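You operate a simulated robot arm through the tools that you are given. There is no shell and no other tool. Be economical: measure what you need, move in short steps, check, and stop when the job is done.

Carry out the task below with a simulated robot arm. There is one attempt and no reset: what you move stays moved.

TASK
Stack the pot labelled "grease" from the third shelf from the bottom of the blue rack on top of the pot that says "paste". Fetch the red sign from the bench and set it on the second shelf from the bottom of the blue rack. Put the pot labelled "WAX" from the bench on the shelf under the bench and the pot marked "lids" in the yellow tub. Open the table drawer, put the red cap on the vise table away in the floor of the table drawer, then shut the drawer. The order is free. Set down upright: red sign, pot.

The check looks at the end state, three seconds after you hand in, the way a careful person would. Anything else that was tipped, shoved, dropped, spilled or broken makes it a failure. Lids that push on must go on centred and level and be pressed home; caps that screw on are set level and turned clockwise until they are tight.

THE ROBOT
A 7-joint arm with a three-finger gripper on a trunk, on a base that drives. Base frame: it is fixed to the floor where the robot stands at the start and does not move with it; the origin is under the middle of the robot, x ahead of it, y to its left, z up; the surface under the hand at the start is at about z = 1400. Units: mm, rad, N and s.
With the tool pointing down near the work surface it reaches from about 100 to 740 mm from the robot's upright axis, wherever it stands. Its first joint turns from -2.897 to 2.897 rad. Places, roughly: blue pot, cream pot, white pot [500, 2750, 1000]; brown pot, pink pot, purple pot [500, 250, 1000]; floor of the table drawer [-1200, -4600, 700]; red cap (4x4x4 cm) [-1100, -4300, 800]; red sign [750, 2500, 1000]; second shelf of the blue rack [500, 100, 600]; shelf under the bench [-200, 2800, 200]; table drawer [-1300, -4600, 700]; yellow tub (20x16x8 cm) [0, 3000, 900]. Payload 2.94 kg.
Tool frame: the origin (TCP) lies between the finger pads and is the grasp point; the fingertips stand 30 mm ahead of it; z points along the fingers, y is the line along which they close. The gripper opens to 132 mm. The gripper's body begins 107 mm behind the TCP.
Orientation is that of the tool frame in the base frame, as a unit quaternion [w, x, y, z]. With the fingers straight down and closing along the base's y, the tool's x points along the base's -x, its y along +y and its z along -z.

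THE INTERFACE
- The arm moves only by the tool play_rows. Its arguments are lists of equal length, an entry for each row: "xyz": the shift along the base's x, y, z in mm, a list of three; "turn": the turn, a rotation vector about the base's x, y, z in rad, a list of three; "fingers": the finger opening in mm, from 0 to 132. In form: {"xyz": [[dx, dy, dz], ...], "turn": [[ax, ay, az], ...], "fingers": [fingers, ...]}. A call has 1 to 20 rows; each row shifts and turns the commanded pose from where the row before left it. Rows are played at 5 a second. More than 50 mm and 0.15 rad between two rows, or a gripper value outside its range, and nothing of the call is played. Where a pose cannot be reached the arm comes as near as it can. A force on the tool above 40 N (or 10 N above the force at the start of the call, whichever is more), or a blocked arm, ends the call early, and 0.2 s more pass. Each finger halts on what it meets, pressing with about 25 N; the grip force reading is that of the motor and also rises with nothing between the fingers. The clock runs only during rows and for 0.2 s after the last one: add rows that do not move to give the fingers time. The reply holds the time, the measured pose of the TCP, the force on the tool along the base axes, the opening and the grip force, in the units named above and with some noise, with the torque about the TCP (base axes, N m) and any sound that the robot's microphone picked up, and new pictures: "views" is both (left out), scene, wrist or none.
- Cameras (640 x 400 px; columns grow to the right, rows downward): "scene" is now at [34.6, 167.8, 1775]; the picture's right is [-0.24, -0.97, 0.00], its down [-0.85, 0.21, -0.48] and it looks along [0.47, -0.11, -0.88] (base axes); focal length 294 px, centre (320, 200). "wrist" rides on the gripper at [72, 3, -144] in the tool frame; the picture's right is [-0.04, 1.00, 0.00], its down [-0.88, -0.04, -0.48] and it looks along [-0.48, -0.02, 0.88] (tool axes); focal length 256 px, centre (320, 200). There is no depth. A picture from a camera that has moved, and an enlarged one, comes with that camera's place and axes in the base frame and with its lens. The place of the scene camera against the robot may be out by one fixed shift of up to 12 mm in any direction.
- move_column(by): slides the trunk up (or, below 0, down) by that many mm; the arm and the scene camera ride with it, the base frame stays. It gives what a move gives, with no picture.
- roll_base(legs): drives the robot by 1 to 6 legs, each [ahead, left, turn to the left] in mm, mm and rad, along the robot's own axes; the way and the turn of a leg run together, so that a leg with both is an arc; at most 1500 mm and 3.142 rad a leg. The arm and the cameras ride along, it lands a little off, and it stops where it bumps. It gives what a move gives, and a new picture of the scene camera.
- head_to(pan, tilt): turns the head with the scene camera to pan (to the left, within 2.496 rad either way) and tilt (down, from -0.506 to 1.204), counted from straight ahead of the robot. It gives what a move gives, and a new picture of the scene camera.
- enlarge(camera, box): a new picture of the part [left, top, right, bottom] of that camera's present view, enlarged. The clock stands still meanwhile.
- sign_off(): hands the job in; it is judged then, once.

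Work in short steps. Places have to be worked out from the pictures, the camera data and where the tool is seen: move nearer, look again, correct. Check each grasp and each placing, and mend what went wrong. You have 186 turns and 260 pictures in all, those below and enlarged ones among them. Open the gripper and draw the arm clear of the work before you hand the job in, unless the task says otherwise; then end with one line.

The tools are called by a JSON object that holds its "api" and its "payload". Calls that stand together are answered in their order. play_rows: Moves the arm, as the interface text tells. Its arguments: {"type":"object","properties":{"xyz":{"type":"array","items":{"type":"array","items":{"type":"number"}}},"turn":{"type":"array","items":{"type":"array","items":{"type":"number"}}},"fingers":{"type":"array","items":{"type":"number"}},"views":{"type":"string","enum":["both","scene","wrist","none"]}},"required":["xyz","turn","fingers"]} The other tools are called the same way: move_column (by) slides the trunk up or down; roll_base (legs) drives the base; head_to (pan, tilt) turns the head that bears the scene camera; enlarge (camera, box) takes an enlarged picture of a part of a camera's view; sign_off () hands the job in.

At the start:

```text
time_s: 0.0
tool_pos: [299.2, 274.3, 1440.2]
orientation: [0.0, -0.001, 1.0, 0.001]
contact_force: [0.1, -0.1, 0.7]
wrist_torque: [0.0, -0.01, -0.02]
gripper_width: 132.2
gripper_force: 0.1
trunk travel left (down, up): [-300.0, 240.0]
robot x, y, heading: [-3.9, 0.5, -0.0]
head pan, tilt: [-0.237, 1.07]
```

scene: 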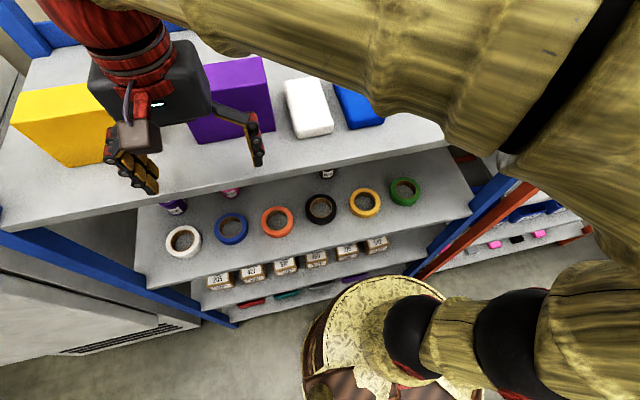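
wrist: 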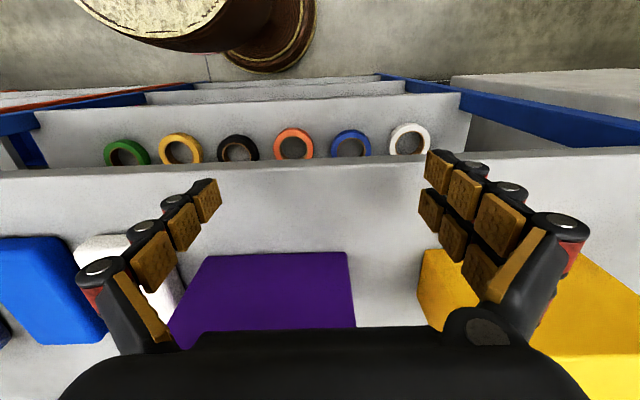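

The rack stands ahead. I look at it with the head lower, then around.

{"api": "head_to", "payload": {"pan": 0.0, "tilt": 0.9}}

{"api": "head_to", "payload": {"pan": 1.5, "tilt": 0.4}}

{"api": "head_to", "payload": {"pan": -1.6, "tilt": 0.3}}

```text
time_s: 0.8
tool_pos: [301.1, 275.9, 1439.3]
orientation: [0.0, 0.0, 1.0, 0.0]
contact_force: [0.3, -0.4, 0.3]
wrist_torque: [-0.01, -0.03, 0.03]
gripper_width: 132.0
gripper_force: 0.1
trunk travel left (down, up): [-300.0, 240.0]
robot x, y, heading: [-0.6, 1.1, -0.002]
head pan, tilt: [0.0, 0.901]
camera scene: at [46.8, 183.1, 1786.9], right [0.0, -1.0, 0.0], down [-0.78, 0.0, -0.62], along [0.62, 0.0, -0.78], focal length 294 px, centre (320, 200)
```

scene: 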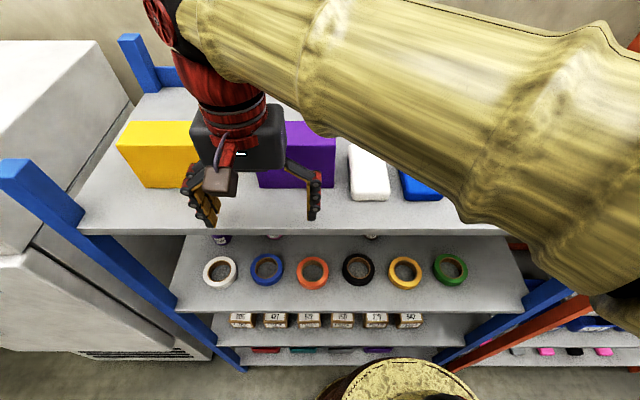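

```text
time_s: 2.4
tool_pos: [299.5, 274.0, 1439.9]
orientation: [0.0, 0.0, 1.0, 0.0]
contact_force: [0.3, -0.4, -0.2]
wrist_torque: [0.01, 0.01, 0.0]
gripper_width: 131.9
gripper_force: 0.2
trunk travel left (down, up): [-300.0, 240.0]
robot x, y, heading: [0.8, -4.1, 0.0]
head pan, tilt: [1.499, 0.4]
camera scene: at [-22.0, 275.5, 1829.9], right [1.0, -0.07, 0.0], down [-0.03, -0.39, -0.92], along [0.07, 0.92, -0.39], focal length 294 px, centre (320, 200)
```

scene: 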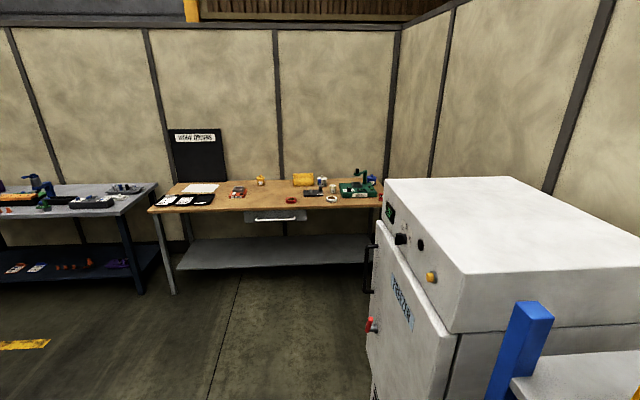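

```text
time_s: 5.0
tool_pos: [299.8, 275.1, 1439.7]
orientation: [0.0, 0.0, 1.0, 0.0]
contact_force: [-0.8, -0.4, -0.1]
wrist_torque: [-0.02, 0.08, -0.01]
gripper_width: 131.9
gripper_force: 0.1
trunk travel left (down, up): [-300.0, 240.0]
robot x, y, heading: [2.4, 0.2, 0.005]
head pan, tilt: [-1.6, 0.3]
camera scene: at [-31.4, 89.8, 1839.2], right [-1.0, 0.03, 0.0], down [0.01, 0.3, -0.96], along [-0.03, -0.95, -0.3], focal length 294 px, centre (320, 200)
```

scene: 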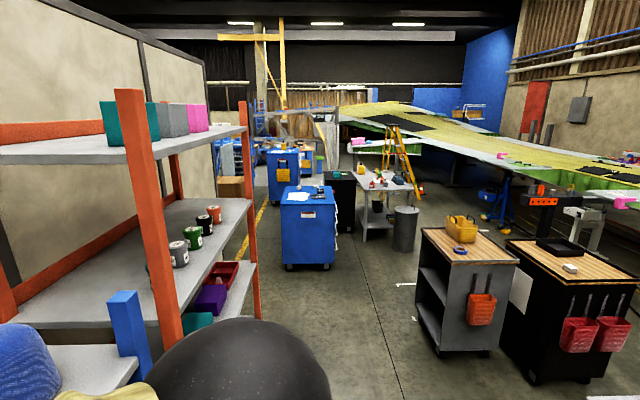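

I back off from the rack, so that I can lower the trunk and look into the third shelf.

{"api": "roll_base", "payload": {"legs": [[-450, 0, 0]]}}

{"api": "move_column", "payload": {"by": -300}}

{"api": "head_to", "payload": {"pan": 0.0, "tilt": 0.5}}

```text
time_s: 7.7
tool_pos: [-140.5, 276.6, 1439.4]
orientation: [0.0, -0.006, 1.0, 0.001]
contact_force: [-0.4, 0.1, 0.1]
wrist_torque: [0.01, -0.02, -0.05]
gripper_width: 132.2
gripper_force: 0.0
trunk travel left (down, up): [-300.0, 240.0]
robot x, y, heading: [-434.5, -4.0, 0.006]
head pan, tilt: [-1.6, 0.3]
camera scene: at [-470.0, 86.8, 1839.2], right [-1.0, 0.02, 0.0], down [0.01, 0.3, -0.96], along [-0.02, -0.96, -0.3], focal length 294 px, centre (320, 200)
```

scene: 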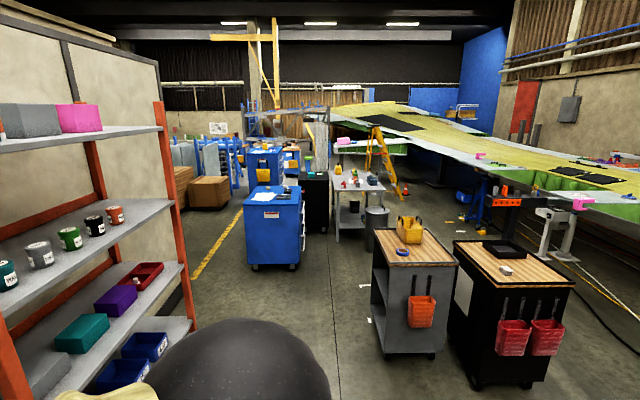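

```text
time_s: 10.7
tool_pos: [-140.1, 275.2, 1138.8]
orientation: [0.0, -0.006, 1.0, 0.001]
contact_force: [-0.4, -0.4, -0.4]
wrist_torque: [0.02, -0.01, -0.02]
gripper_width: 132.2
gripper_force: 0.0
trunk travel left (down, up): [0.0, 540.0]
robot x, y, heading: [-437.6, -4.3, 0.01]
head pan, tilt: [-1.6, 0.3]
```

```text
time_s: 12.4
tool_pos: [-139.4, 275.8, 1140.3]
orientation: [-0.001, -0.006, 1.0, 0.0]
contact_force: [-0.7, 0.7, -1.1]
wrist_torque: [-0.03, -0.02, -0.02]
gripper_width: 132.1
gripper_force: 0.0
trunk travel left (down, up): [0.0, 540.0]
robot x, y, heading: [-438.8, -5.1, 0.012]
head pan, tilt: [0.0, 0.499]
camera scene: at [-376.5, 181.2, 1520.8], right [0.01, -1.0, 0.0], down [-0.48, -0.01, -0.88], along [0.88, 0.01, -0.48], focal length 294 px, centre (320, 200)
```

scene: 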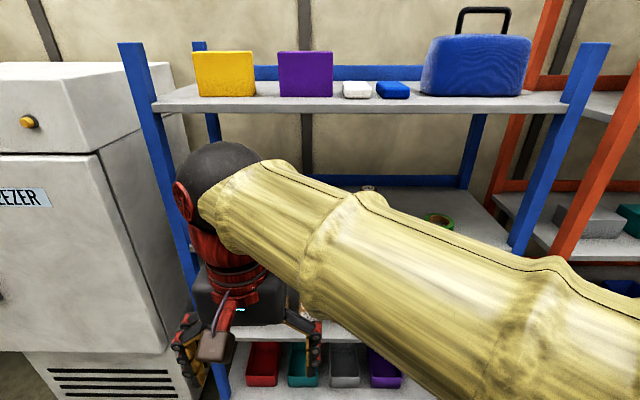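

The arm hides the shelf. I'll spin the hand half a turn and then tip it forward so that the wrist camera looks into the shelf from above the fingers.

{"api": "play_rows", "payload": {"xyz": [[0, 0, 0], [0, 0, 0], [0, 0, 0], [0, 0, 0], [0, 0, 0], [0, 0, 0], [0, 0, 0], [0, 0, 0], [0, 0, 0], [0, 0, 0], [0, 0, 0], [0, 0, 0], [0, 0, 0], [0, 0, 0], [0, 0, 0], [0, 0, 0], [0, 0, 0], [0, 0, 0], [0, 0, 0], [0, 0, 0]], "turn": [[0, 0, 0.15], [0, 0, 0.15], [0, 0, 0.15], [0, 0, 0.15], [0, 0, 0.15], [0, 0, 0.15], [0, 0, 0.15], [0, 0, 0.15], [0, 0, 0.15], [0, 0, 0.15], [0, 0, 0.15], [0, 0, 0.15], [0, 0, 0.15], [0, 0, 0.15], [0, 0, 0.15], [0, 0, 0.15], [0, 0, 0.15], [0, 0, 0.15], [0, 0, 0.15], [0, 0, 0.15]], "fingers": [132, 132, 132, 132, 132, 132, 132, 132, 132, 132, 132, 132, 132, 132, 132, 132, 132, 132, 132, 132], "views": "none"}}

```text
time_s: 16.6
tool_pos: [-138.9, 276.7, 1140.8]
orientation: [0.0, 0.998, -0.065, 0.0]
contact_force: [-0.3, -0.8, 0.2]
wrist_torque: [0.01, 0.0, 0.01]
gripper_width: 132.0
gripper_force: 0.1
trunk travel left (down, up): [0.0, 540.0]
robot x, y, heading: [-436.4, -2.7, 0.007]
head pan, tilt: [0.0, 0.499]
```

The spin worked. Now finishing it and tipping the hand to point forward.

{"api": "play_rows", "payload": {"xyz": [[0, 0, 0], [0, 0, 10], [0, 0, 10], [0, 0, 10], [0, 0, 10], [0, 0, 10], [0, 0, 10], [0, 0, 0], [0, 0, 0], [0, 0, 0], [0, 0, 0], [0, 0, 0]], "turn": [[0, 0, 0.1416], [0, -0.15, 0], [0, -0.15, 0], [0, -0.15, 0], [0, -0.15, 0], [0, -0.15, 0], [0, -0.15, 0], [0, -0.15, 0], [0, -0.15, 0], [0, -0.15, 0], [0, -0.15, 0], [0, -0.0708, 0]], "fingers": [132, 132, 132, 132, 132, 132, 132, 132, 132, 132, 132, 132]}}

```text
time_s: 19.4
tool_pos: [-130.8, 266.5, 1229.7]
orientation: [-0.018, 0.709, -0.04, 0.704]
contact_force: [-0.3, -0.3, 0.3]
wrist_torque: [0.0, 0.02, 0.01]
gripper_width: 131.9
gripper_force: 0.1
trunk travel left (down, up): [0.0, 540.0]
robot x, y, heading: [-436.1, -3.1, 0.011]
head pan, tilt: [0.0, 0.499]
stopped in row 12: the arm was blocked; the commanded pose is now the measured one
camera scene: at [-376.6, 181.0, 1520.8], right [0.01, -1.0, 0.0], down [-0.48, -0.01, -0.88], along [0.88, 0.01, -0.48], focal length 294 px, centre (320, 200)
camera wrist: at [-275.1, 261.4, 1303.4], right [-0.03, -0.99, -0.12], down [-0.48, 0.12, -0.87], along [0.88, 0.03, -0.48], focal length 256 px, centre (320, 200)
```

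scene: 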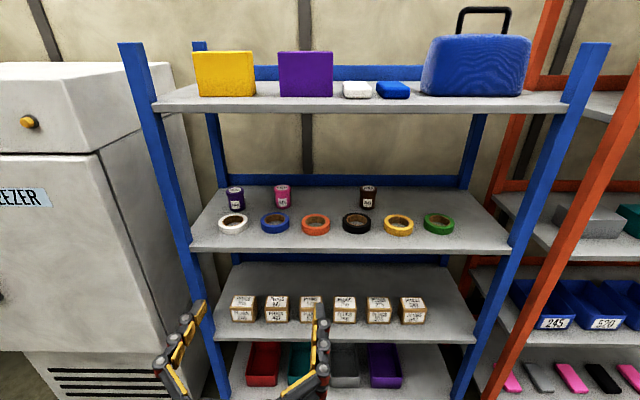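
wrist: 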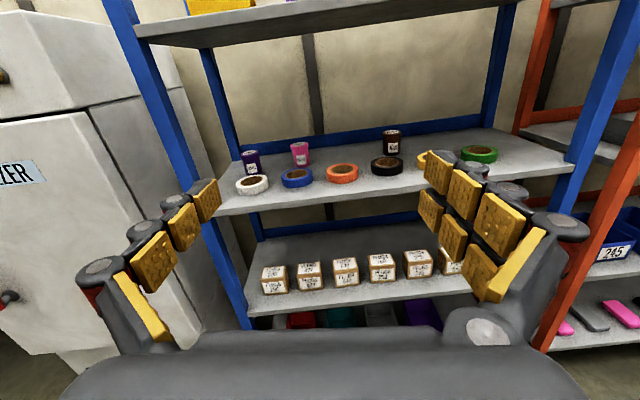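

Good clear view. Enlarging to read the labels on the three pots.

{"api": "enlarge", "payload": {"camera": "scene", "box": [210, 170, 390, 260]}}

{"api": "enlarge", "payload": {"camera": "wrist", "box": [230, 120, 420, 200]}}

{"api": "enlarge", "payload": {"camera": "scene", "box": [200, 260, 480, 400]}}

```text
3.56 times, centred on (300, 215) of scene
camera zoom: at [-376.6, 181.0, 1520.8], right [0.01, -1.0, 0.0], down [-0.48, -0.01, -0.88], along [0.88, 0.01, -0.48], focal length 1045 px, centre (391, 147)
```

zoom: 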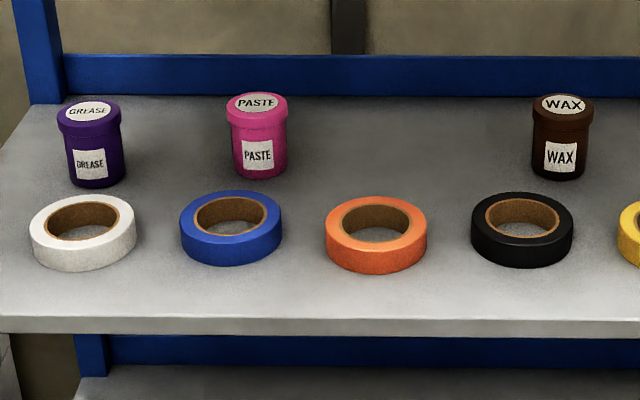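

```text
3.37 times, centred on (325, 160) of wrist
camera zoom: at [-275.1, 261.4, 1303.4], right [-0.03, -0.99, -0.12], down [-0.48, 0.12, -0.87], along [0.88, 0.03, -0.48], focal length 862 px, centre (303, 335)
```

zoom: 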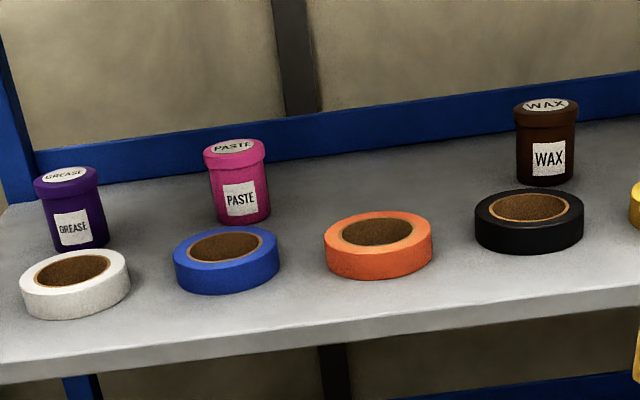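

```text
2.29 times, centred on (340, 330) of scene
camera zoom: at [-376.6, 181.0, 1520.8], right [0.01, -1.0, 0.0], down [-0.48, -0.01, -0.88], along [0.88, 0.01, -0.48], focal length 672 px, centre (274, -97)
```

zoom: 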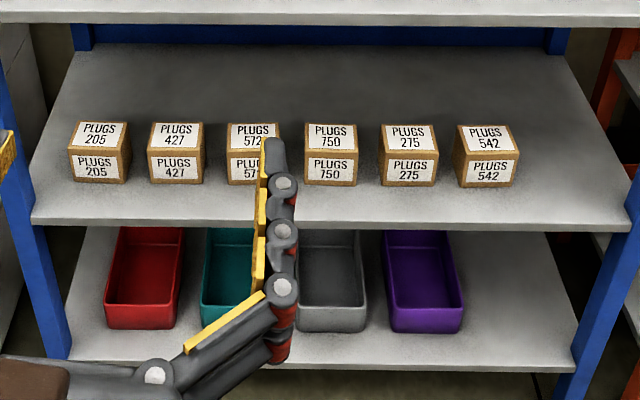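

Grease (purple) is at about (518, 485), paste (pink) at about (534, 322), lid tops near z≈1073, pot about 60×75 mm; the rack's WAX must stay. I set the hand level in roll, pitched down ~25° and yawed a bit left, then drive in closer.

{"api": "play_rows", "payload": {"xyz": [[0, 0, 0], [0, 0, 0], [0, 0, 0], [0, 0, 0], [0, 0, 0], [0, 0, 0], [0, 0, 0]], "turn": [[0, 0.1, 0], [-0.082, 0, 0], [0, 0.12, 0], [0, 0.12, 0], [0, 0.1, 0], [0, 0, 0.115], [0, 0, 0.115]], "fingers": [110, 110, 110, 110, 110, 110, 110], "views": "none"}}

{"api": "roll_base", "payload": {"legs": [[0, 170, 0], [270, 0, 0]]}}

```text
time_s: 21.0
tool_pos: [-133.0, 267.8, 1230.3]
orientation: [-0.046, 0.841, 0.088, 0.532]
contact_force: [-0.4, -0.3, -0.9]
wrist_torque: [-0.05, 0.02, -0.05]
gripper_width: 109.8
gripper_force: 0.0
trunk travel left (down, up): [0.0, 540.0]
robot x, y, heading: [-437.0, -5.1, 0.011]
head pan, tilt: [0.0, 0.499]
```

```text
time_s: 23.9
tool_pos: [131.8, 441.1, 1230.9]
orientation: [-0.043, 0.842, 0.084, 0.532]
contact_force: [-0.2, -0.6, -0.2]
wrist_torque: [0.0, 0.01, -0.02]
gripper_width: 109.8
gripper_force: 0.0
trunk travel left (down, up): [0.0, 540.0]
robot x, y, heading: [-171.9, 175.3, 0.007]
head pan, tilt: [0.0, 0.499]
camera scene: at [-112.4, 357.0, 1520.8], right [0.01, -1.0, 0.0], down [-0.48, 0.0, -0.88], along [0.88, 0.01, -0.48], focal length 294 px, centre (320, 200)
```

scene: 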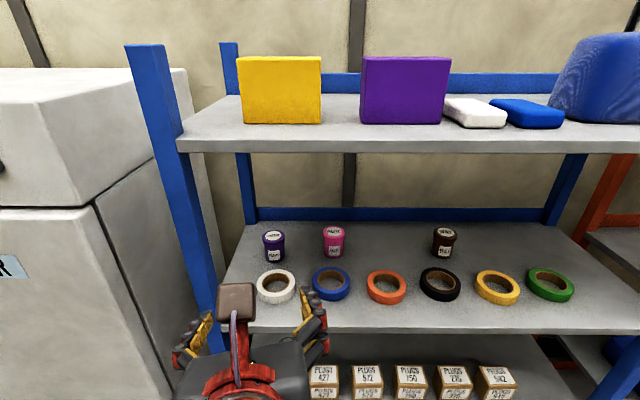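

Pose is as planned. Enlarging both cameras on the pots for a precise fix.

{"api": "enlarge", "payload": {"camera": "scene", "box": [220, 210, 380, 310]}}

{"api": "enlarge", "payload": {"camera": "wrist", "box": [0, 0, 640, 400]}}

```text
4.00 times, centred on (300, 260) of scene
camera zoom: at [-112.4, 357.0, 1520.8], right [0.01, -1.0, 0.0], down [-0.48, 0.0, -0.88], along [0.88, 0.01, -0.48], focal length 1176 px, centre (400, -40)
```

zoom: 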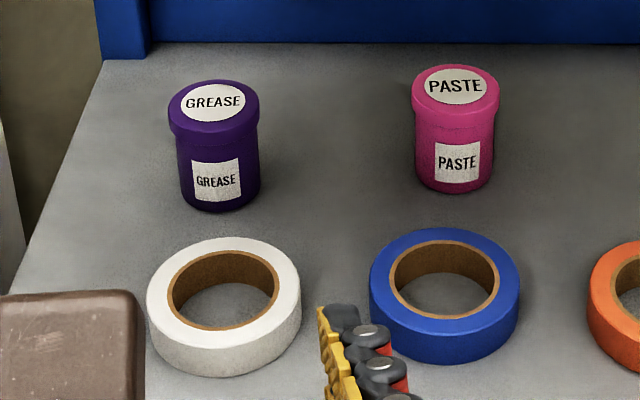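

```text
1.00 times, centred on (320, 200) of wrist (not enlarged: the box is as wide or as high as the picture)
camera zoom: at [34.6, 422.3, 1357.3], right [0.17, -0.99, -0.02], down [-0.8, -0.12, -0.59], along [0.58, 0.12, -0.81], focal length 256 px, centre (320, 200)
```

zoom: 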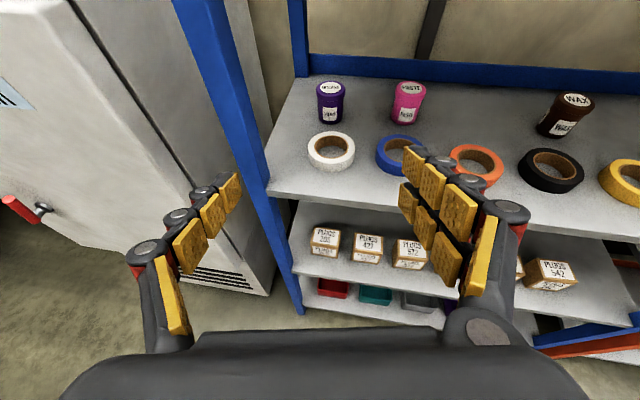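

Fix: grease at (514, 487), paste at (533, 331), tops ≈1075, shelf ≈1000. Moving three-quarters of the way along the tool axis.

{"api": "play_rows", "payload": {"xyz": [[36, 4, -18], [36, 4, -18], [36, 4, -18], [36, 4, -18], [36, 4, -18], [36, 4, -18], [36, 5, -18], [34, 5, -18]], "turn": [[0, 0, 0], [0, 0, 0], [0, 0, 0], [0, 0, 0], [0, 0, 0], [0, 0, 0], [0, 0, 0], [0, 0, 0]], "fingers": [110, 110, 110, 110, 110, 110, 110, 110]}}

```text
time_s: 25.7
tool_pos: [416.9, 476.2, 1083.4]
orientation: [-0.043, 0.842, 0.084, 0.532]
contact_force: [0.6, -0.4, 0.5]
wrist_torque: [-0.02, -0.02, 0.01]
gripper_width: 109.5
gripper_force: 0.1
trunk travel left (down, up): [0.0, 540.0]
robot x, y, heading: [-167.4, 172.5, 0.005]
head pan, tilt: [0.0, 0.499]
camera scene: at [-112.3, 357.0, 1520.8], right [0.01, -1.0, 0.0], down [-0.48, 0.0, -0.88], along [0.88, 0.01, -0.48], focal length 294 px, centre (320, 200)
camera wrist: at [319.7, 457.3, 1210.6], right [0.17, -0.99, -0.02], down [-0.8, -0.12, -0.59], along [0.58, 0.12, -0.81], focal length 256 px, centre (320, 200)
```

scene: 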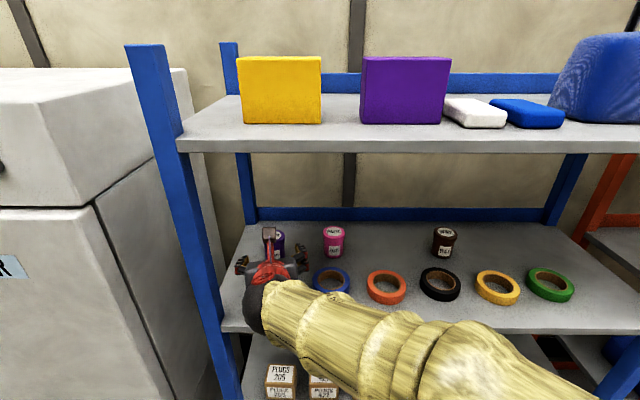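
wrist: 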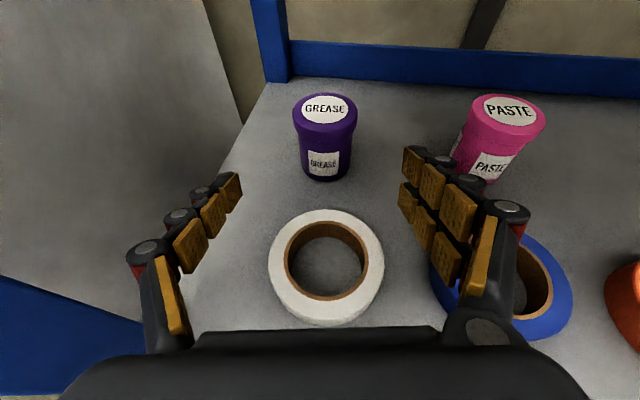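

The wrist view confirms grease at (514, 488). Advancing to it and closing.

{"api": "play_rows", "payload": {"xyz": [[33, 4, -16], [33, 4, -16], [31, 4, -15], [0, 0, 0], [0, 0, 0], [0, 0, 0], [0, 0, 0], [0, 0, 0]], "turn": [[0, 0, 0], [0, 0, 0], [0, 0, 0], [0, 0, 0], [0, 0, 0], [0, 0, 0], [0, 0, 0], [0, 0, 0]], "fingers": [110, 110, 110, 110, 90, 70, 45, 45]}}

```text
time_s: 27.5
tool_pos: [513.6, 489.0, 1037.6]
orientation: [-0.044, 0.841, 0.085, 0.532]
contact_force: [-0.7, -0.5, 0.4]
wrist_torque: [0.06, 0.06, -0.01]
gripper_width: 54.8
gripper_force: 9.5
trunk travel left (down, up): [0.0, 540.0]
robot x, y, heading: [-175.4, 176.9, 0.006]
head pan, tilt: [0.0, 0.499]
camera scene: at [-111.9, 357.2, 1520.8], right [0.01, -1.0, 0.0], down [-0.48, 0.0, -0.88], along [0.88, 0.01, -0.48], focal length 294 px, centre (320, 200)
camera wrist: at [416.8, 468.8, 1164.6], right [0.17, -0.99, -0.02], down [-0.8, -0.12, -0.59], along [0.58, 0.12, -0.81], focal length 256 px, centre (320, 200)
```

scene: 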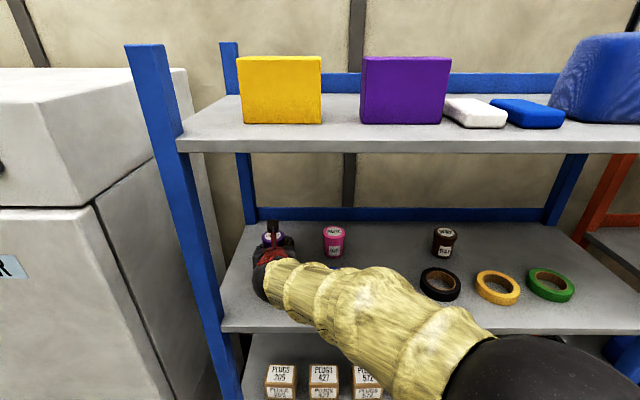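
wrist: 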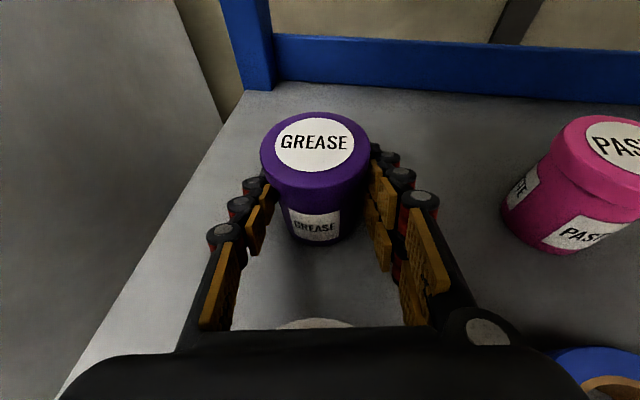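

Grasp seems centred. Squeeze more and lift 100 mm.

{"api": "play_rows", "payload": {"xyz": [[0, 0, 0], [0, 0, 0], [0, 0, 10], [0, 0, 25], [0, 0, 30], [0, 0, 35], [0, 0, 0]], "turn": [[0, 0, 0], [0, 0, 0], [0, 0, 0], [0, 0, 0], [0, 0, 0], [0, 0, 0], [0, 0, 0]], "fingers": [20, 20, 20, 20, 20, 20, 20]}}

```text
time_s: 29.1
tool_pos: [513.2, 489.8, 1139.2]
orientation: [-0.042, 0.842, 0.084, 0.531]
contact_force: [0.4, -0.3, -2.0]
wrist_torque: [0.01, 0.01, -0.02]
gripper_width: 54.1
gripper_force: 24.9
trunk travel left (down, up): [0.0, 540.0]
robot x, y, heading: [-172.4, 174.0, 0.004]
head pan, tilt: [0.0, 0.499]
camera scene: at [-112.0, 357.0, 1520.8], right [0.01, -1.0, 0.0], down [-0.48, 0.0, -0.88], along [0.88, 0.01, -0.48], focal length 294 px, centre (320, 200)
camera wrist: at [417.0, 469.7, 1265.3], right [0.17, -0.99, -0.02], down [-0.8, -0.12, -0.59], along [0.58, 0.12, -0.81], focal length 256 px, centre (320, 200)
```

scene: 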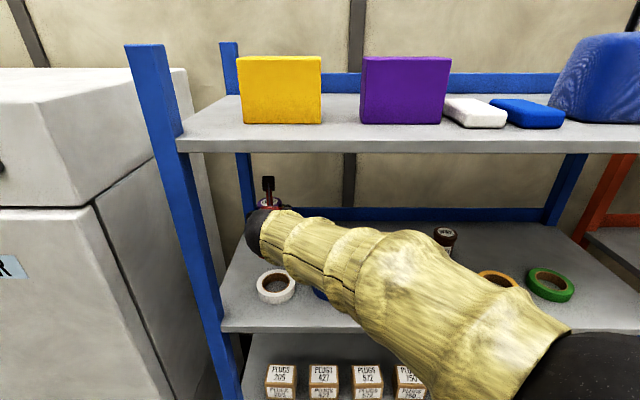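
wrist: 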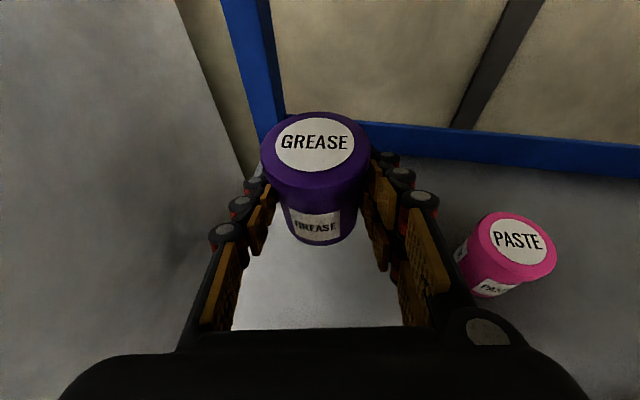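

Lift good. Paste re-fixed at about (535, 333). Moving over it, 25 mm clear above.

{"api": "play_rows", "payload": {"xyz": [[3, -26, 0], [4, -26, 0], [4, -26, 0], [4, -26, 0], [4, -26, 0], [3, -26, 0], [0, 0, 0]], "turn": [[0, 0, 0], [0, 0, 0], [0, 0, 0], [0, 0, 0], [0, 0, 0], [0, 0, 0], [0, 0, 0]], "fingers": [20, 20, 20, 20, 20, 20, 20]}}

{"api": "enlarge", "payload": {"camera": "wrist", "box": [220, 80, 420, 320]}}

{"api": "enlarge", "payload": {"camera": "scene", "box": [250, 160, 410, 260]}}

```text
time_s: 30.7
tool_pos: [538.6, 331.3, 1137.8]
orientation: [-0.043, 0.842, 0.084, 0.531]
contact_force: [-0.5, -0.9, -2.4]
wrist_torque: [-0.06, 0.02, 0.05]
gripper_width: 54.2
gripper_force: 25.1
trunk travel left (down, up): [0.0, 540.0]
robot x, y, heading: [-171.0, 171.0, 0.002]
head pan, tilt: [0.0, 0.499]
camera scene: at [-111.6, 356.8, 1520.8], right [0.01, -1.0, 0.0], down [-0.48, 0.0, -0.88], along [0.88, 0.01, -0.48], focal length 294 px, centre (320, 200)
camera wrist: at [441.6, 311.4, 1264.8], right [0.17, -0.99, -0.02], down [-0.8, -0.12, -0.59], along [0.58, 0.12, -0.81], focal length 256 px, centre (320, 200)
```

scene: 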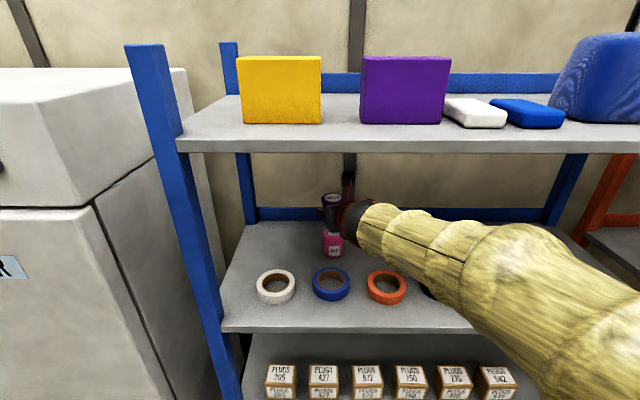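
wrist: 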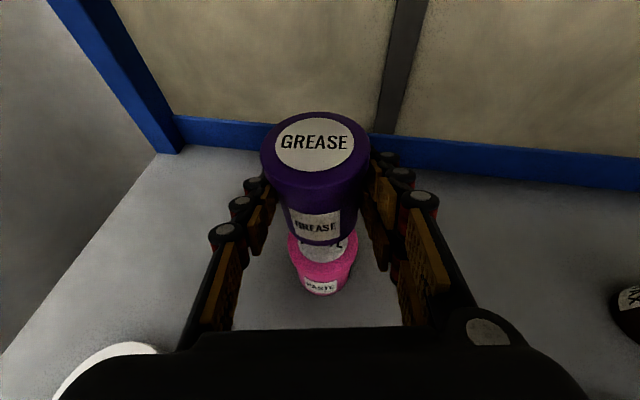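

```text
1.67 times, centred on (320, 200) of wrist
camera zoom: at [441.6, 311.4, 1264.8], right [0.17, -0.99, -0.02], down [-0.8, -0.12, -0.59], along [0.58, 0.12, -0.81], focal length 427 px, centre (320, 200)
```

zoom: 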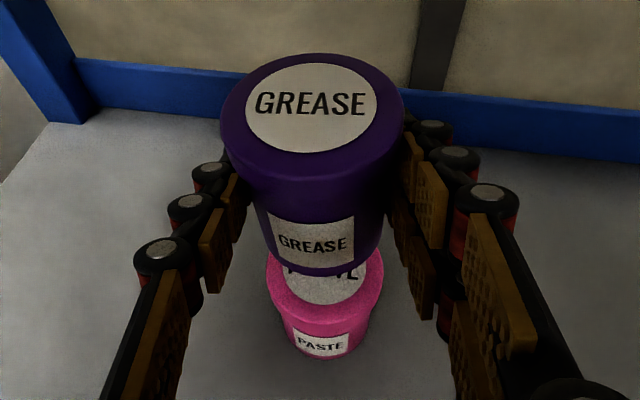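

```text
4.00 times, centred on (330, 210) of scene
camera zoom: at [-111.6, 356.8, 1520.8], right [0.01, -1.0, 0.0], down [-0.48, 0.0, -0.88], along [0.88, 0.01, -0.48], focal length 1176 px, centre (280, 160)
```

zoom: 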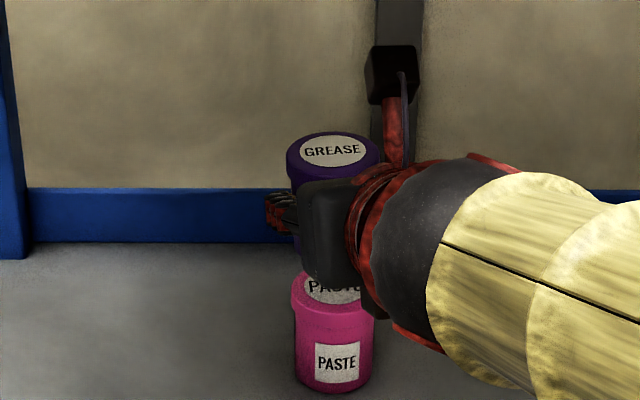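

Grease sits ~4 mm ahead and ~2 mm left of paste's axis. Correct and lower most of the way.

{"api": "play_rows", "payload": {"xyz": [[-3.5, -2, 0], [0, 0, -8], [0, 0, -8], [0, 0, -4], [0, 0, 0]], "turn": [[0, 0, 0], [0, 0, 0], [0, 0, 0], [0, 0, 0], [0, 0, 0]], "fingers": [20, 20, 20, 20, 20], "views": "none"}}

{"api": "enlarge", "payload": {"camera": "wrist", "box": [220, 80, 420, 320]}}

{"api": "enlarge", "payload": {"camera": "scene", "box": [300, 180, 380, 270]}}

```text
time_s: 31.9
tool_pos: [535.3, 330.2, 1119.9]
orientation: [-0.043, 0.841, 0.084, 0.532]
contact_force: [-0.1, -0.1, -1.6]
wrist_torque: [0.02, 0.01, -0.01]
gripper_width: 53.8
gripper_force: 25.1
trunk travel left (down, up): [0.0, 540.0]
robot x, y, heading: [-174.4, 176.6, 0.003]
head pan, tilt: [0.0, 0.499]
```

```text
1.67 times, centred on (320, 200) of wrist
camera zoom: at [437.7, 310.3, 1246.0], right [0.17, -0.99, -0.02], down [-0.8, -0.12, -0.59], along [0.58, 0.12, -0.81], focal length 427 px, centre (320, 200)
```

zoom: 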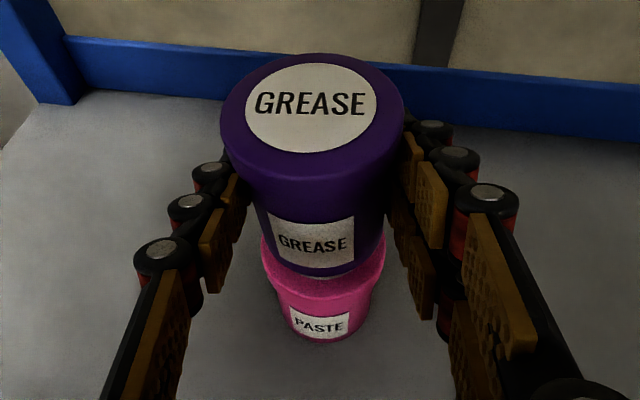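

```text
4.44 times, centred on (340, 225) of scene
camera zoom: at [-111.7, 357.0, 1520.8], right [0.01, -1.0, 0.0], down [-0.48, 0.0, -0.88], along [0.88, 0.01, -0.48], focal length 1307 px, centre (231, 89)
```

zoom: 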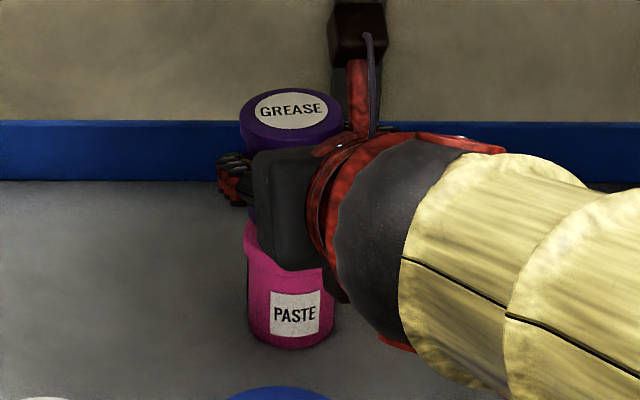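

Well aligned. Lowering in small steps to contact.

{"api": "play_rows", "payload": {"xyz": [[0, 0, -2], [0, 0, -1], [0, 0, 0]], "turn": [[0, 0, 0], [0, 0, 0], [0, 0, 0]], "fingers": [20, 20, 20], "views": "none"}}

{"api": "play_rows", "payload": {"xyz": [[0, 0, -1], [0, 0, -1], [0, 0, 0]], "turn": [[0, 0, 0], [0, 0, 0], [0, 0, 0]], "fingers": [20, 20, 20], "views": "none"}}

```text
time_s: 32.7
tool_pos: [532.8, 330.0, 1117.0]
orientation: [-0.044, 0.842, 0.085, 0.531]
contact_force: [0.4, -0.1, -2.1]
wrist_torque: [0.01, 0.03, 0.0]
gripper_width: 54.0
gripper_force: 25.0
trunk travel left (down, up): [0.0, 540.0]
robot x, y, heading: [-172.6, 173.3, -0.001]
head pan, tilt: [0.0, 0.499]
```

```text
time_s: 33.5
tool_pos: [534.0, 329.0, 1115.4]
orientation: [-0.044, 0.841, 0.085, 0.532]
contact_force: [-1.0, 0.2, -1.0]
wrist_torque: [0.01, 0.01, 0.01]
gripper_width: 54.0
gripper_force: 24.6
trunk travel left (down, up): [0.0, 540.0]
robot x, y, heading: [-172.3, 174.5, 0.01]
head pan, tilt: [0.0, 0.499]
```

No contact yet; keep lowering.

{"api": "play_rows", "payload": {"xyz": [[0, 0, -1], [0, 0, -1], [0, 0, 0]], "turn": [[0, 0, 0], [0, 0, 0], [0, 0, 0]], "fingers": [20, 20, 20], "views": "none"}}

{"api": "play_rows", "payload": {"xyz": [[0, 0, -1], [0, 0, -0.5], [0, 0, 0]], "turn": [[0, 0, 0], [0, 0, 0], [0, 0, 0]], "fingers": [20, 20, 20], "views": "wrist"}}

```text
time_s: 34.3
tool_pos: [532.6, 331.4, 1111.8]
orientation: [-0.043, 0.842, 0.084, 0.532]
contact_force: [0.2, -0.1, -1.7]
wrist_torque: [-0.01, 0.01, 0.01]
gripper_width: 53.9
gripper_force: 24.9
trunk travel left (down, up): [0.0, 540.0]
robot x, y, heading: [-172.5, 174.3, 0.006]
head pan, tilt: [0.0, 0.499]
```

```text
time_s: 35.1
tool_pos: [533.7, 329.3, 1109.9]
orientation: [-0.042, 0.841, 0.083, 0.533]
contact_force: [0.0, 0.2, -1.8]
wrist_torque: [-0.04, 0.0, -0.01]
gripper_width: 53.7
gripper_force: 25.2
trunk travel left (down, up): [0.0, 540.0]
robot x, y, heading: [-175.2, 170.9, 0.004]
head pan, tilt: [0.0, 0.499]
camera wrist: at [436.5, 310.3, 1237.8], right [0.17, -0.99, -0.02], down [-0.8, -0.12, -0.59], along [0.58, 0.12, -0.81], focal length 256 px, centre (320, 200)
```

wrist: 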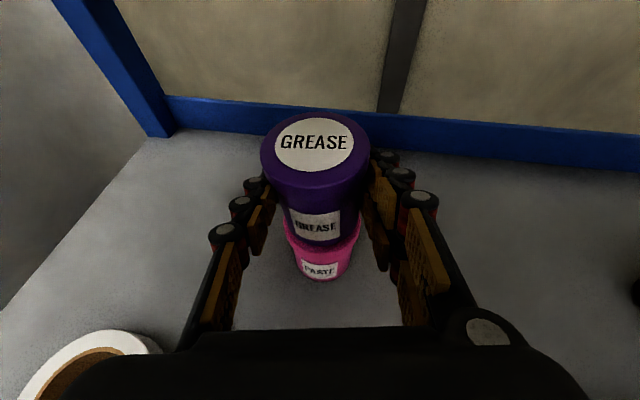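

Still no force. Zoom in to judge the gap.

{"api": "enlarge", "payload": {"camera": "wrist", "box": [270, 180, 370, 290]}}

{"api": "play_rows", "payload": {"xyz": [[0, 0, -1], [0, 0, -0.5], [0, 0, 0]], "turn": [[0, 0, 0], [0, 0, 0], [0, 0, 0]], "fingers": [20, 20, 20], "views": "none"}}

```text
3.64 times, centred on (320, 235) of wrist
camera zoom: at [436.5, 310.3, 1237.8], right [0.17, -0.99, -0.02], down [-0.8, -0.12, -0.59], along [0.58, 0.12, -0.81], focal length 931 px, centre (320, 73)
```

zoom: 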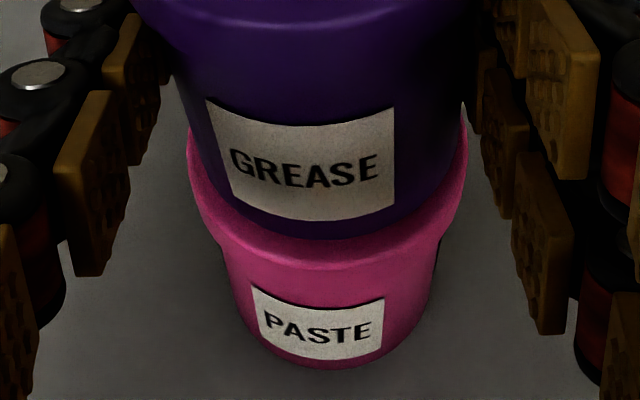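

```text
time_s: 35.9
tool_pos: [532.2, 329.3, 1110.0]
orientation: [-0.044, 0.841, 0.085, 0.532]
contact_force: [-0.7, 1.6, 4.1]
wrist_torque: [0.16, 0.01, -0.02]
gripper_width: 54.0
gripper_force: 24.7
trunk travel left (down, up): [0.0, 540.0]
robot x, y, heading: [-171.5, 172.4, 0.002]
head pan, tilt: [0.0, 0.499]
```

Contact (+6 N). Releasing slowly.

{"api": "play_rows", "payload": {"xyz": [[0, 0, 0], [0, 0, 0], [0, 0, 0], [0, 0, 0], [0, 0, 0], [0, 0, 0]], "turn": [[0, 0, 0], [0, 0, 0], [0, 0, 0], [0, 0, 0], [0, 0, 0], [0, 0, 0]], "fingers": [48, 56, 62, 75, 95, 110], "views": "wrist"}}

```text
time_s: 37.3
tool_pos: [534.1, 331.4, 1109.6]
orientation: [-0.043, 0.842, 0.085, 0.531]
contact_force: [0.4, 0.0, 0.1]
wrist_torque: [0.01, -0.03, 0.02]
gripper_width: 109.3
gripper_force: 0.1
trunk travel left (down, up): [0.0, 540.0]
robot x, y, heading: [-174.6, 172.7, 0.008]
head pan, tilt: [0.0, 0.499]
camera wrist: at [436.2, 310.1, 1235.7], right [0.17, -0.99, -0.02], down [-0.8, -0.12, -0.59], along [0.58, 0.12, -0.81], focal length 256 px, centre (320, 200)
```

wrist: 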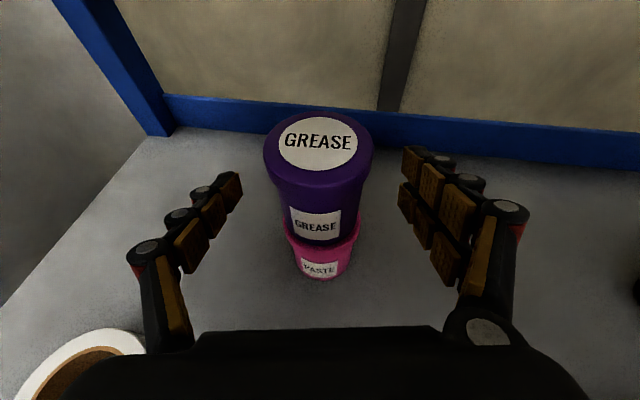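

Released and standing. Backing out along the tool axis.

{"api": "play_rows", "payload": {"xyz": [[-20, -3, 10], [-32, -5, 16], [-36, -6, 18], [-36, -6, 18], [-36, -6, 18], [-36, -6, 18], [-36, -6, 18], [-36, -6, 18], [-36, -6, 0], [-36, -6, 0]], "turn": [[0, 0, 0], [0, 0, 0], [0, 0, 0], [0, 0, 0], [0, 0, 0], [0, 0, 0], [0, 0, 0], [0, 0, 0], [0, 0, 0], [0, 0, 0]], "fingers": [110, 110, 110, 110, 110, 110, 110, 110, 110, 110], "views": "none"}}

{"api": "roll_base", "payload": {"legs": [[-350, 0, 0]]}}

{"api": "enlarge", "payload": {"camera": "scene", "box": [220, 150, 420, 270]}}

```text
time_s: 39.5
tool_pos: [195.4, 273.8, 1244.1]
orientation: [-0.043, 0.842, 0.084, 0.531]
contact_force: [1.1, 0.0, 0.7]
wrist_torque: [0.01, 0.02, -0.03]
gripper_width: 110.1
gripper_force: 0.8
trunk travel left (down, up): [0.0, 540.0]
robot x, y, heading: [-174.3, 174.5, 0.004]
head pan, tilt: [0.0, 0.499]
```

```text
time_s: 41.8
tool_pos: [-147.0, 270.3, 1244.4]
orientation: [-0.042, 0.842, 0.082, 0.532]
contact_force: [0.8, -0.2, 0.1]
wrist_torque: [0.02, 0.03, 0.01]
gripper_width: 109.9
gripper_force: 0.0
trunk travel left (down, up): [0.0, 540.0]
robot x, y, heading: [-518.5, 173.0, 0.002]
head pan, tilt: [0.0, 0.499]
camera scene: at [-454.6, 355.6, 1520.8], right [0.0, -1.0, 0.0], down [-0.48, 0.0, -0.88], along [0.88, 0.0, -0.48], focal length 294 px, centre (320, 200)
```

scene: 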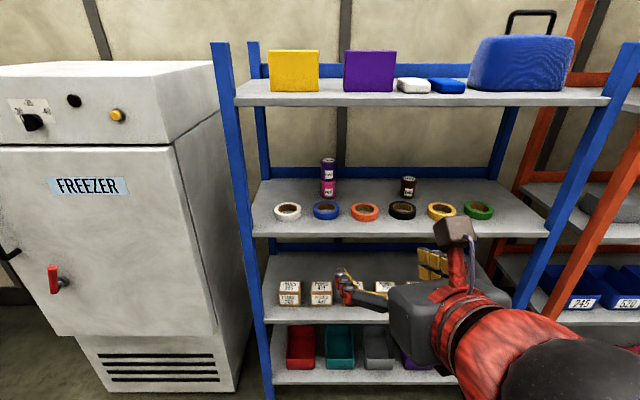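

```text
3.20 times, centred on (320, 210) of scene
camera zoom: at [-454.6, 355.6, 1520.8], right [0.0, -1.0, 0.0], down [-0.48, 0.0, -0.88], along [0.88, 0.0, -0.48], focal length 941 px, centre (320, 168)
```

zoom: 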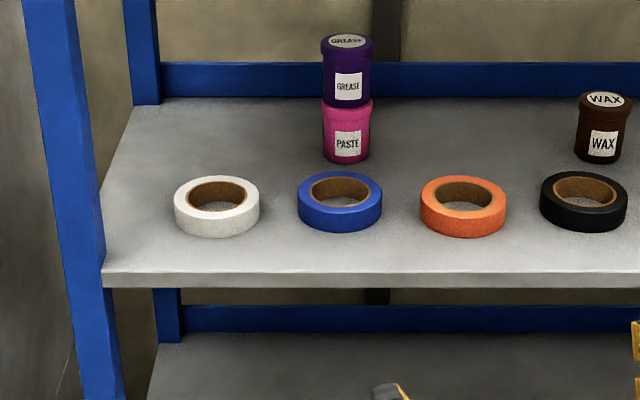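

Stack is good. Now to the bench: turn to face +y and drive part way with a look.

{"api": "roll_base", "payload": {"legs": [[0, 0, 1.5708], [1200, 0, 0]]}}

{"api": "head_to", "payload": {"pan": -0.5, "tilt": 0.4}}

```text
time_s: 51.7
tool_pos: [-611.3, 1746.7, 1245.6]
orientation: [-0.404, 0.54, 0.651, 0.349]
contact_force: [-0.7, 0.4, 0.2]
wrist_torque: [-0.01, -0.02, 0.01]
gripper_width: 109.9
gripper_force: 0.0
trunk travel left (down, up): [0.0, 540.0]
robot x, y, heading: [-514.1, 1376.0, 1.563]
head pan, tilt: [0.0, 0.499]
camera scene: at [-704.9, 1432.0, 1520.8], right [1.0, -0.01, 0.0], down [0.0, -0.48, -0.88], along [0.01, 0.88, -0.48], focal length 294 px, centre (320, 200)
```

scene: 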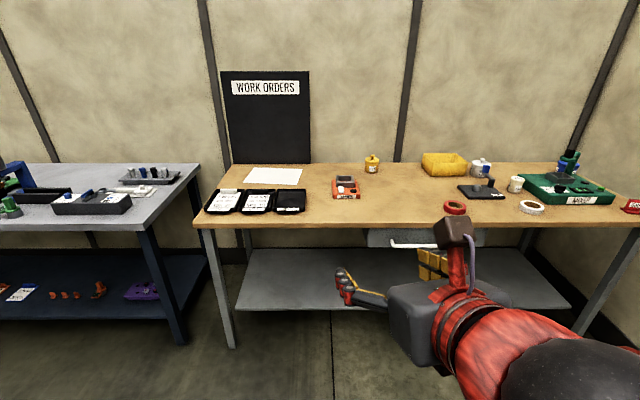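

```text
time_s: 52.6
tool_pos: [-612.2, 1747.0, 1244.7]
orientation: [-0.404, 0.54, 0.65, 0.349]
contact_force: [0.9, 0.4, 0.0]
wrist_torque: [0.0, -0.01, -0.03]
gripper_width: 110.0
gripper_force: 0.0
trunk travel left (down, up): [0.0, 540.0]
robot x, y, heading: [-516.5, 1378.1, 1.568]
head pan, tilt: [-0.499, 0.4]
camera scene: at [-660.6, 1422.1, 1530.0], right [0.87, -0.48, 0.0], down [-0.19, -0.34, -0.92], along [0.45, 0.81, -0.39], focal length 294 px, centre (320, 200)
```

scene: 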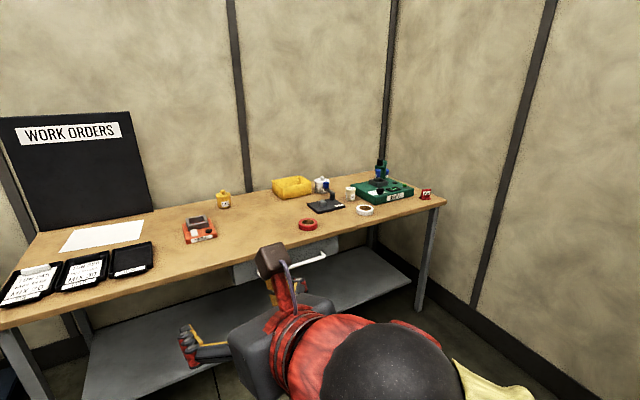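

Driving forward then right, toward the right half of the bench.

{"api": "roll_base", "payload": {"legs": [[330, 0, 0], [0, -800, 0]]}}

{"api": "head_to", "payload": {"pan": 0.0, "tilt": 0.6}}

```text
time_s: 58.7
tool_pos: [193.0, 2076.6, 1243.9]
orientation: [-0.405, 0.538, 0.652, 0.348]
contact_force: [0.5, -0.3, -0.2]
wrist_torque: [-0.03, -0.01, 0.0]
gripper_width: 110.1
gripper_force: 0.1
trunk travel left (down, up): [0.0, 540.0]
robot x, y, heading: [286.2, 1706.1, 1.565]
head pan, tilt: [-0.499, 0.4]
camera scene: at [143.6, 1751.7, 1530.0], right [0.88, -0.48, 0.0], down [-0.19, -0.34, -0.92], along [0.45, 0.81, -0.39], focal length 294 px, centre (320, 200)
```

scene: 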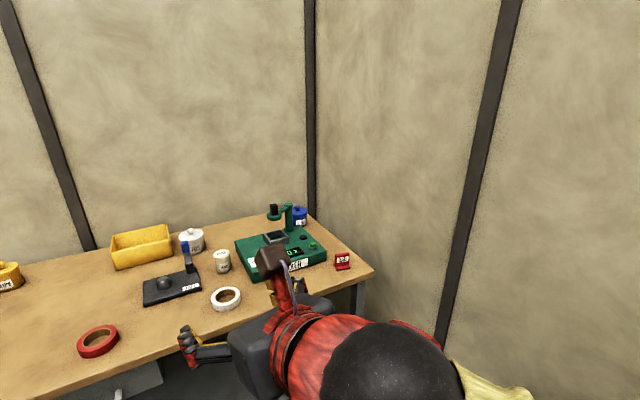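

```text
time_s: 59.7
tool_pos: [191.1, 2076.8, 1245.4]
orientation: [-0.405, 0.539, 0.652, 0.348]
contact_force: [-0.3, 0.1, 0.1]
wrist_torque: [-0.02, -0.01, 0.01]
gripper_width: 110.2
gripper_force: 0.0
trunk travel left (down, up): [0.0, 540.0]
robot x, y, heading: [285.6, 1708.3, 1.562]
head pan, tilt: [0.0, 0.6]
camera scene: at [99.5, 1759.0, 1511.8], right [1.0, -0.01, 0.0], down [0.0, -0.56, -0.83], along [0.0, 0.83, -0.56], focal length 294 px, centre (320, 200)
```

scene: 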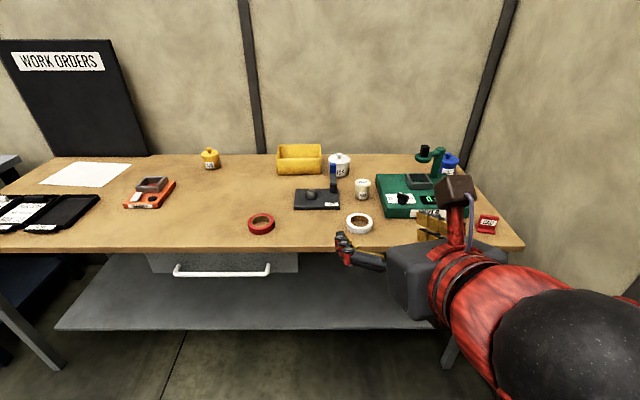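

Reading labels.

{"api": "enlarge", "payload": {"camera": "scene", "box": [260, 130, 380, 205]}}

{"api": "enlarge", "payload": {"camera": "scene", "box": [380, 130, 510, 245]}}

{"api": "enlarge", "payload": {"camera": "scene", "box": [180, 135, 250, 180]}}

```text
5.33 times, centred on (320, 168) of scene
camera zoom: at [99.5, 1759.0, 1511.8], right [1.0, -0.01, 0.0], down [0.0, -0.56, -0.83], along [0.0, 0.83, -0.56], focal length 1568 px, centre (320, 373)
```

zoom: 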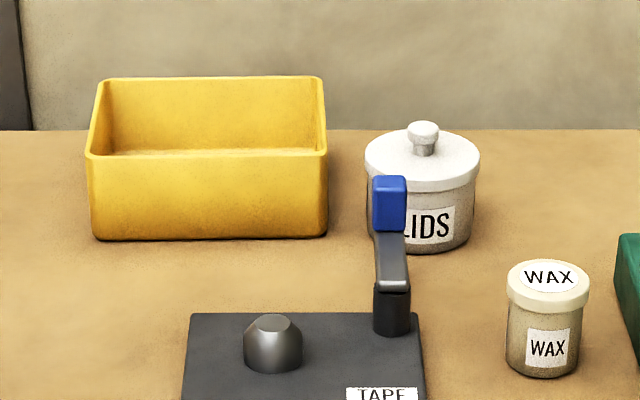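

```text
3.48 times, centred on (445, 188) of scene
camera zoom: at [99.5, 1759.0, 1511.8], right [1.0, -0.01, 0.0], down [0.0, -0.56, -0.83], along [0.0, 0.83, -0.56], focal length 1023 px, centre (-115, 244)
```

zoom: 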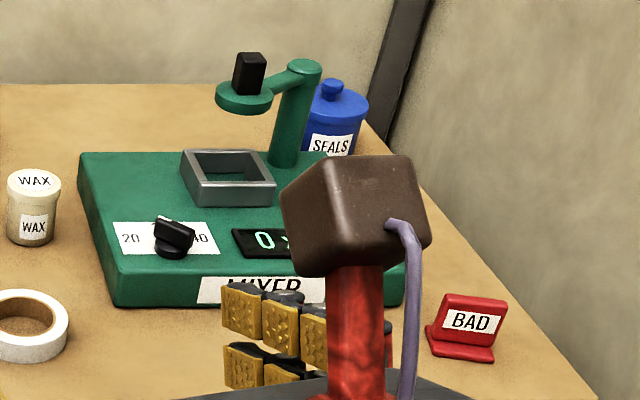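

```text
8.89 times, centred on (215, 158) of scene
camera zoom: at [99.5, 1759.0, 1511.8], right [1.0, -0.01, 0.0], down [0.0, -0.56, -0.83], along [0.0, 0.83, -0.56], focal length 2614 px, centre (1253, 578)
```

zoom: 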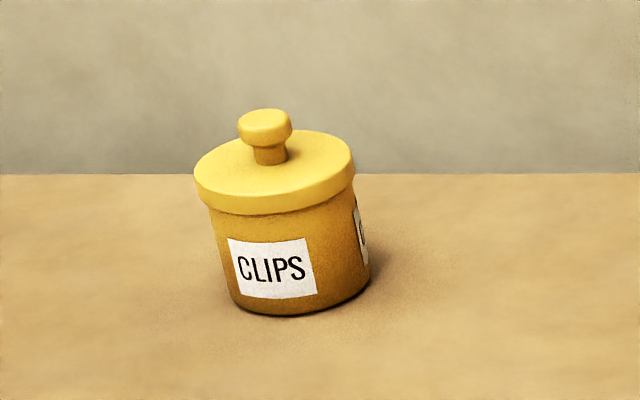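

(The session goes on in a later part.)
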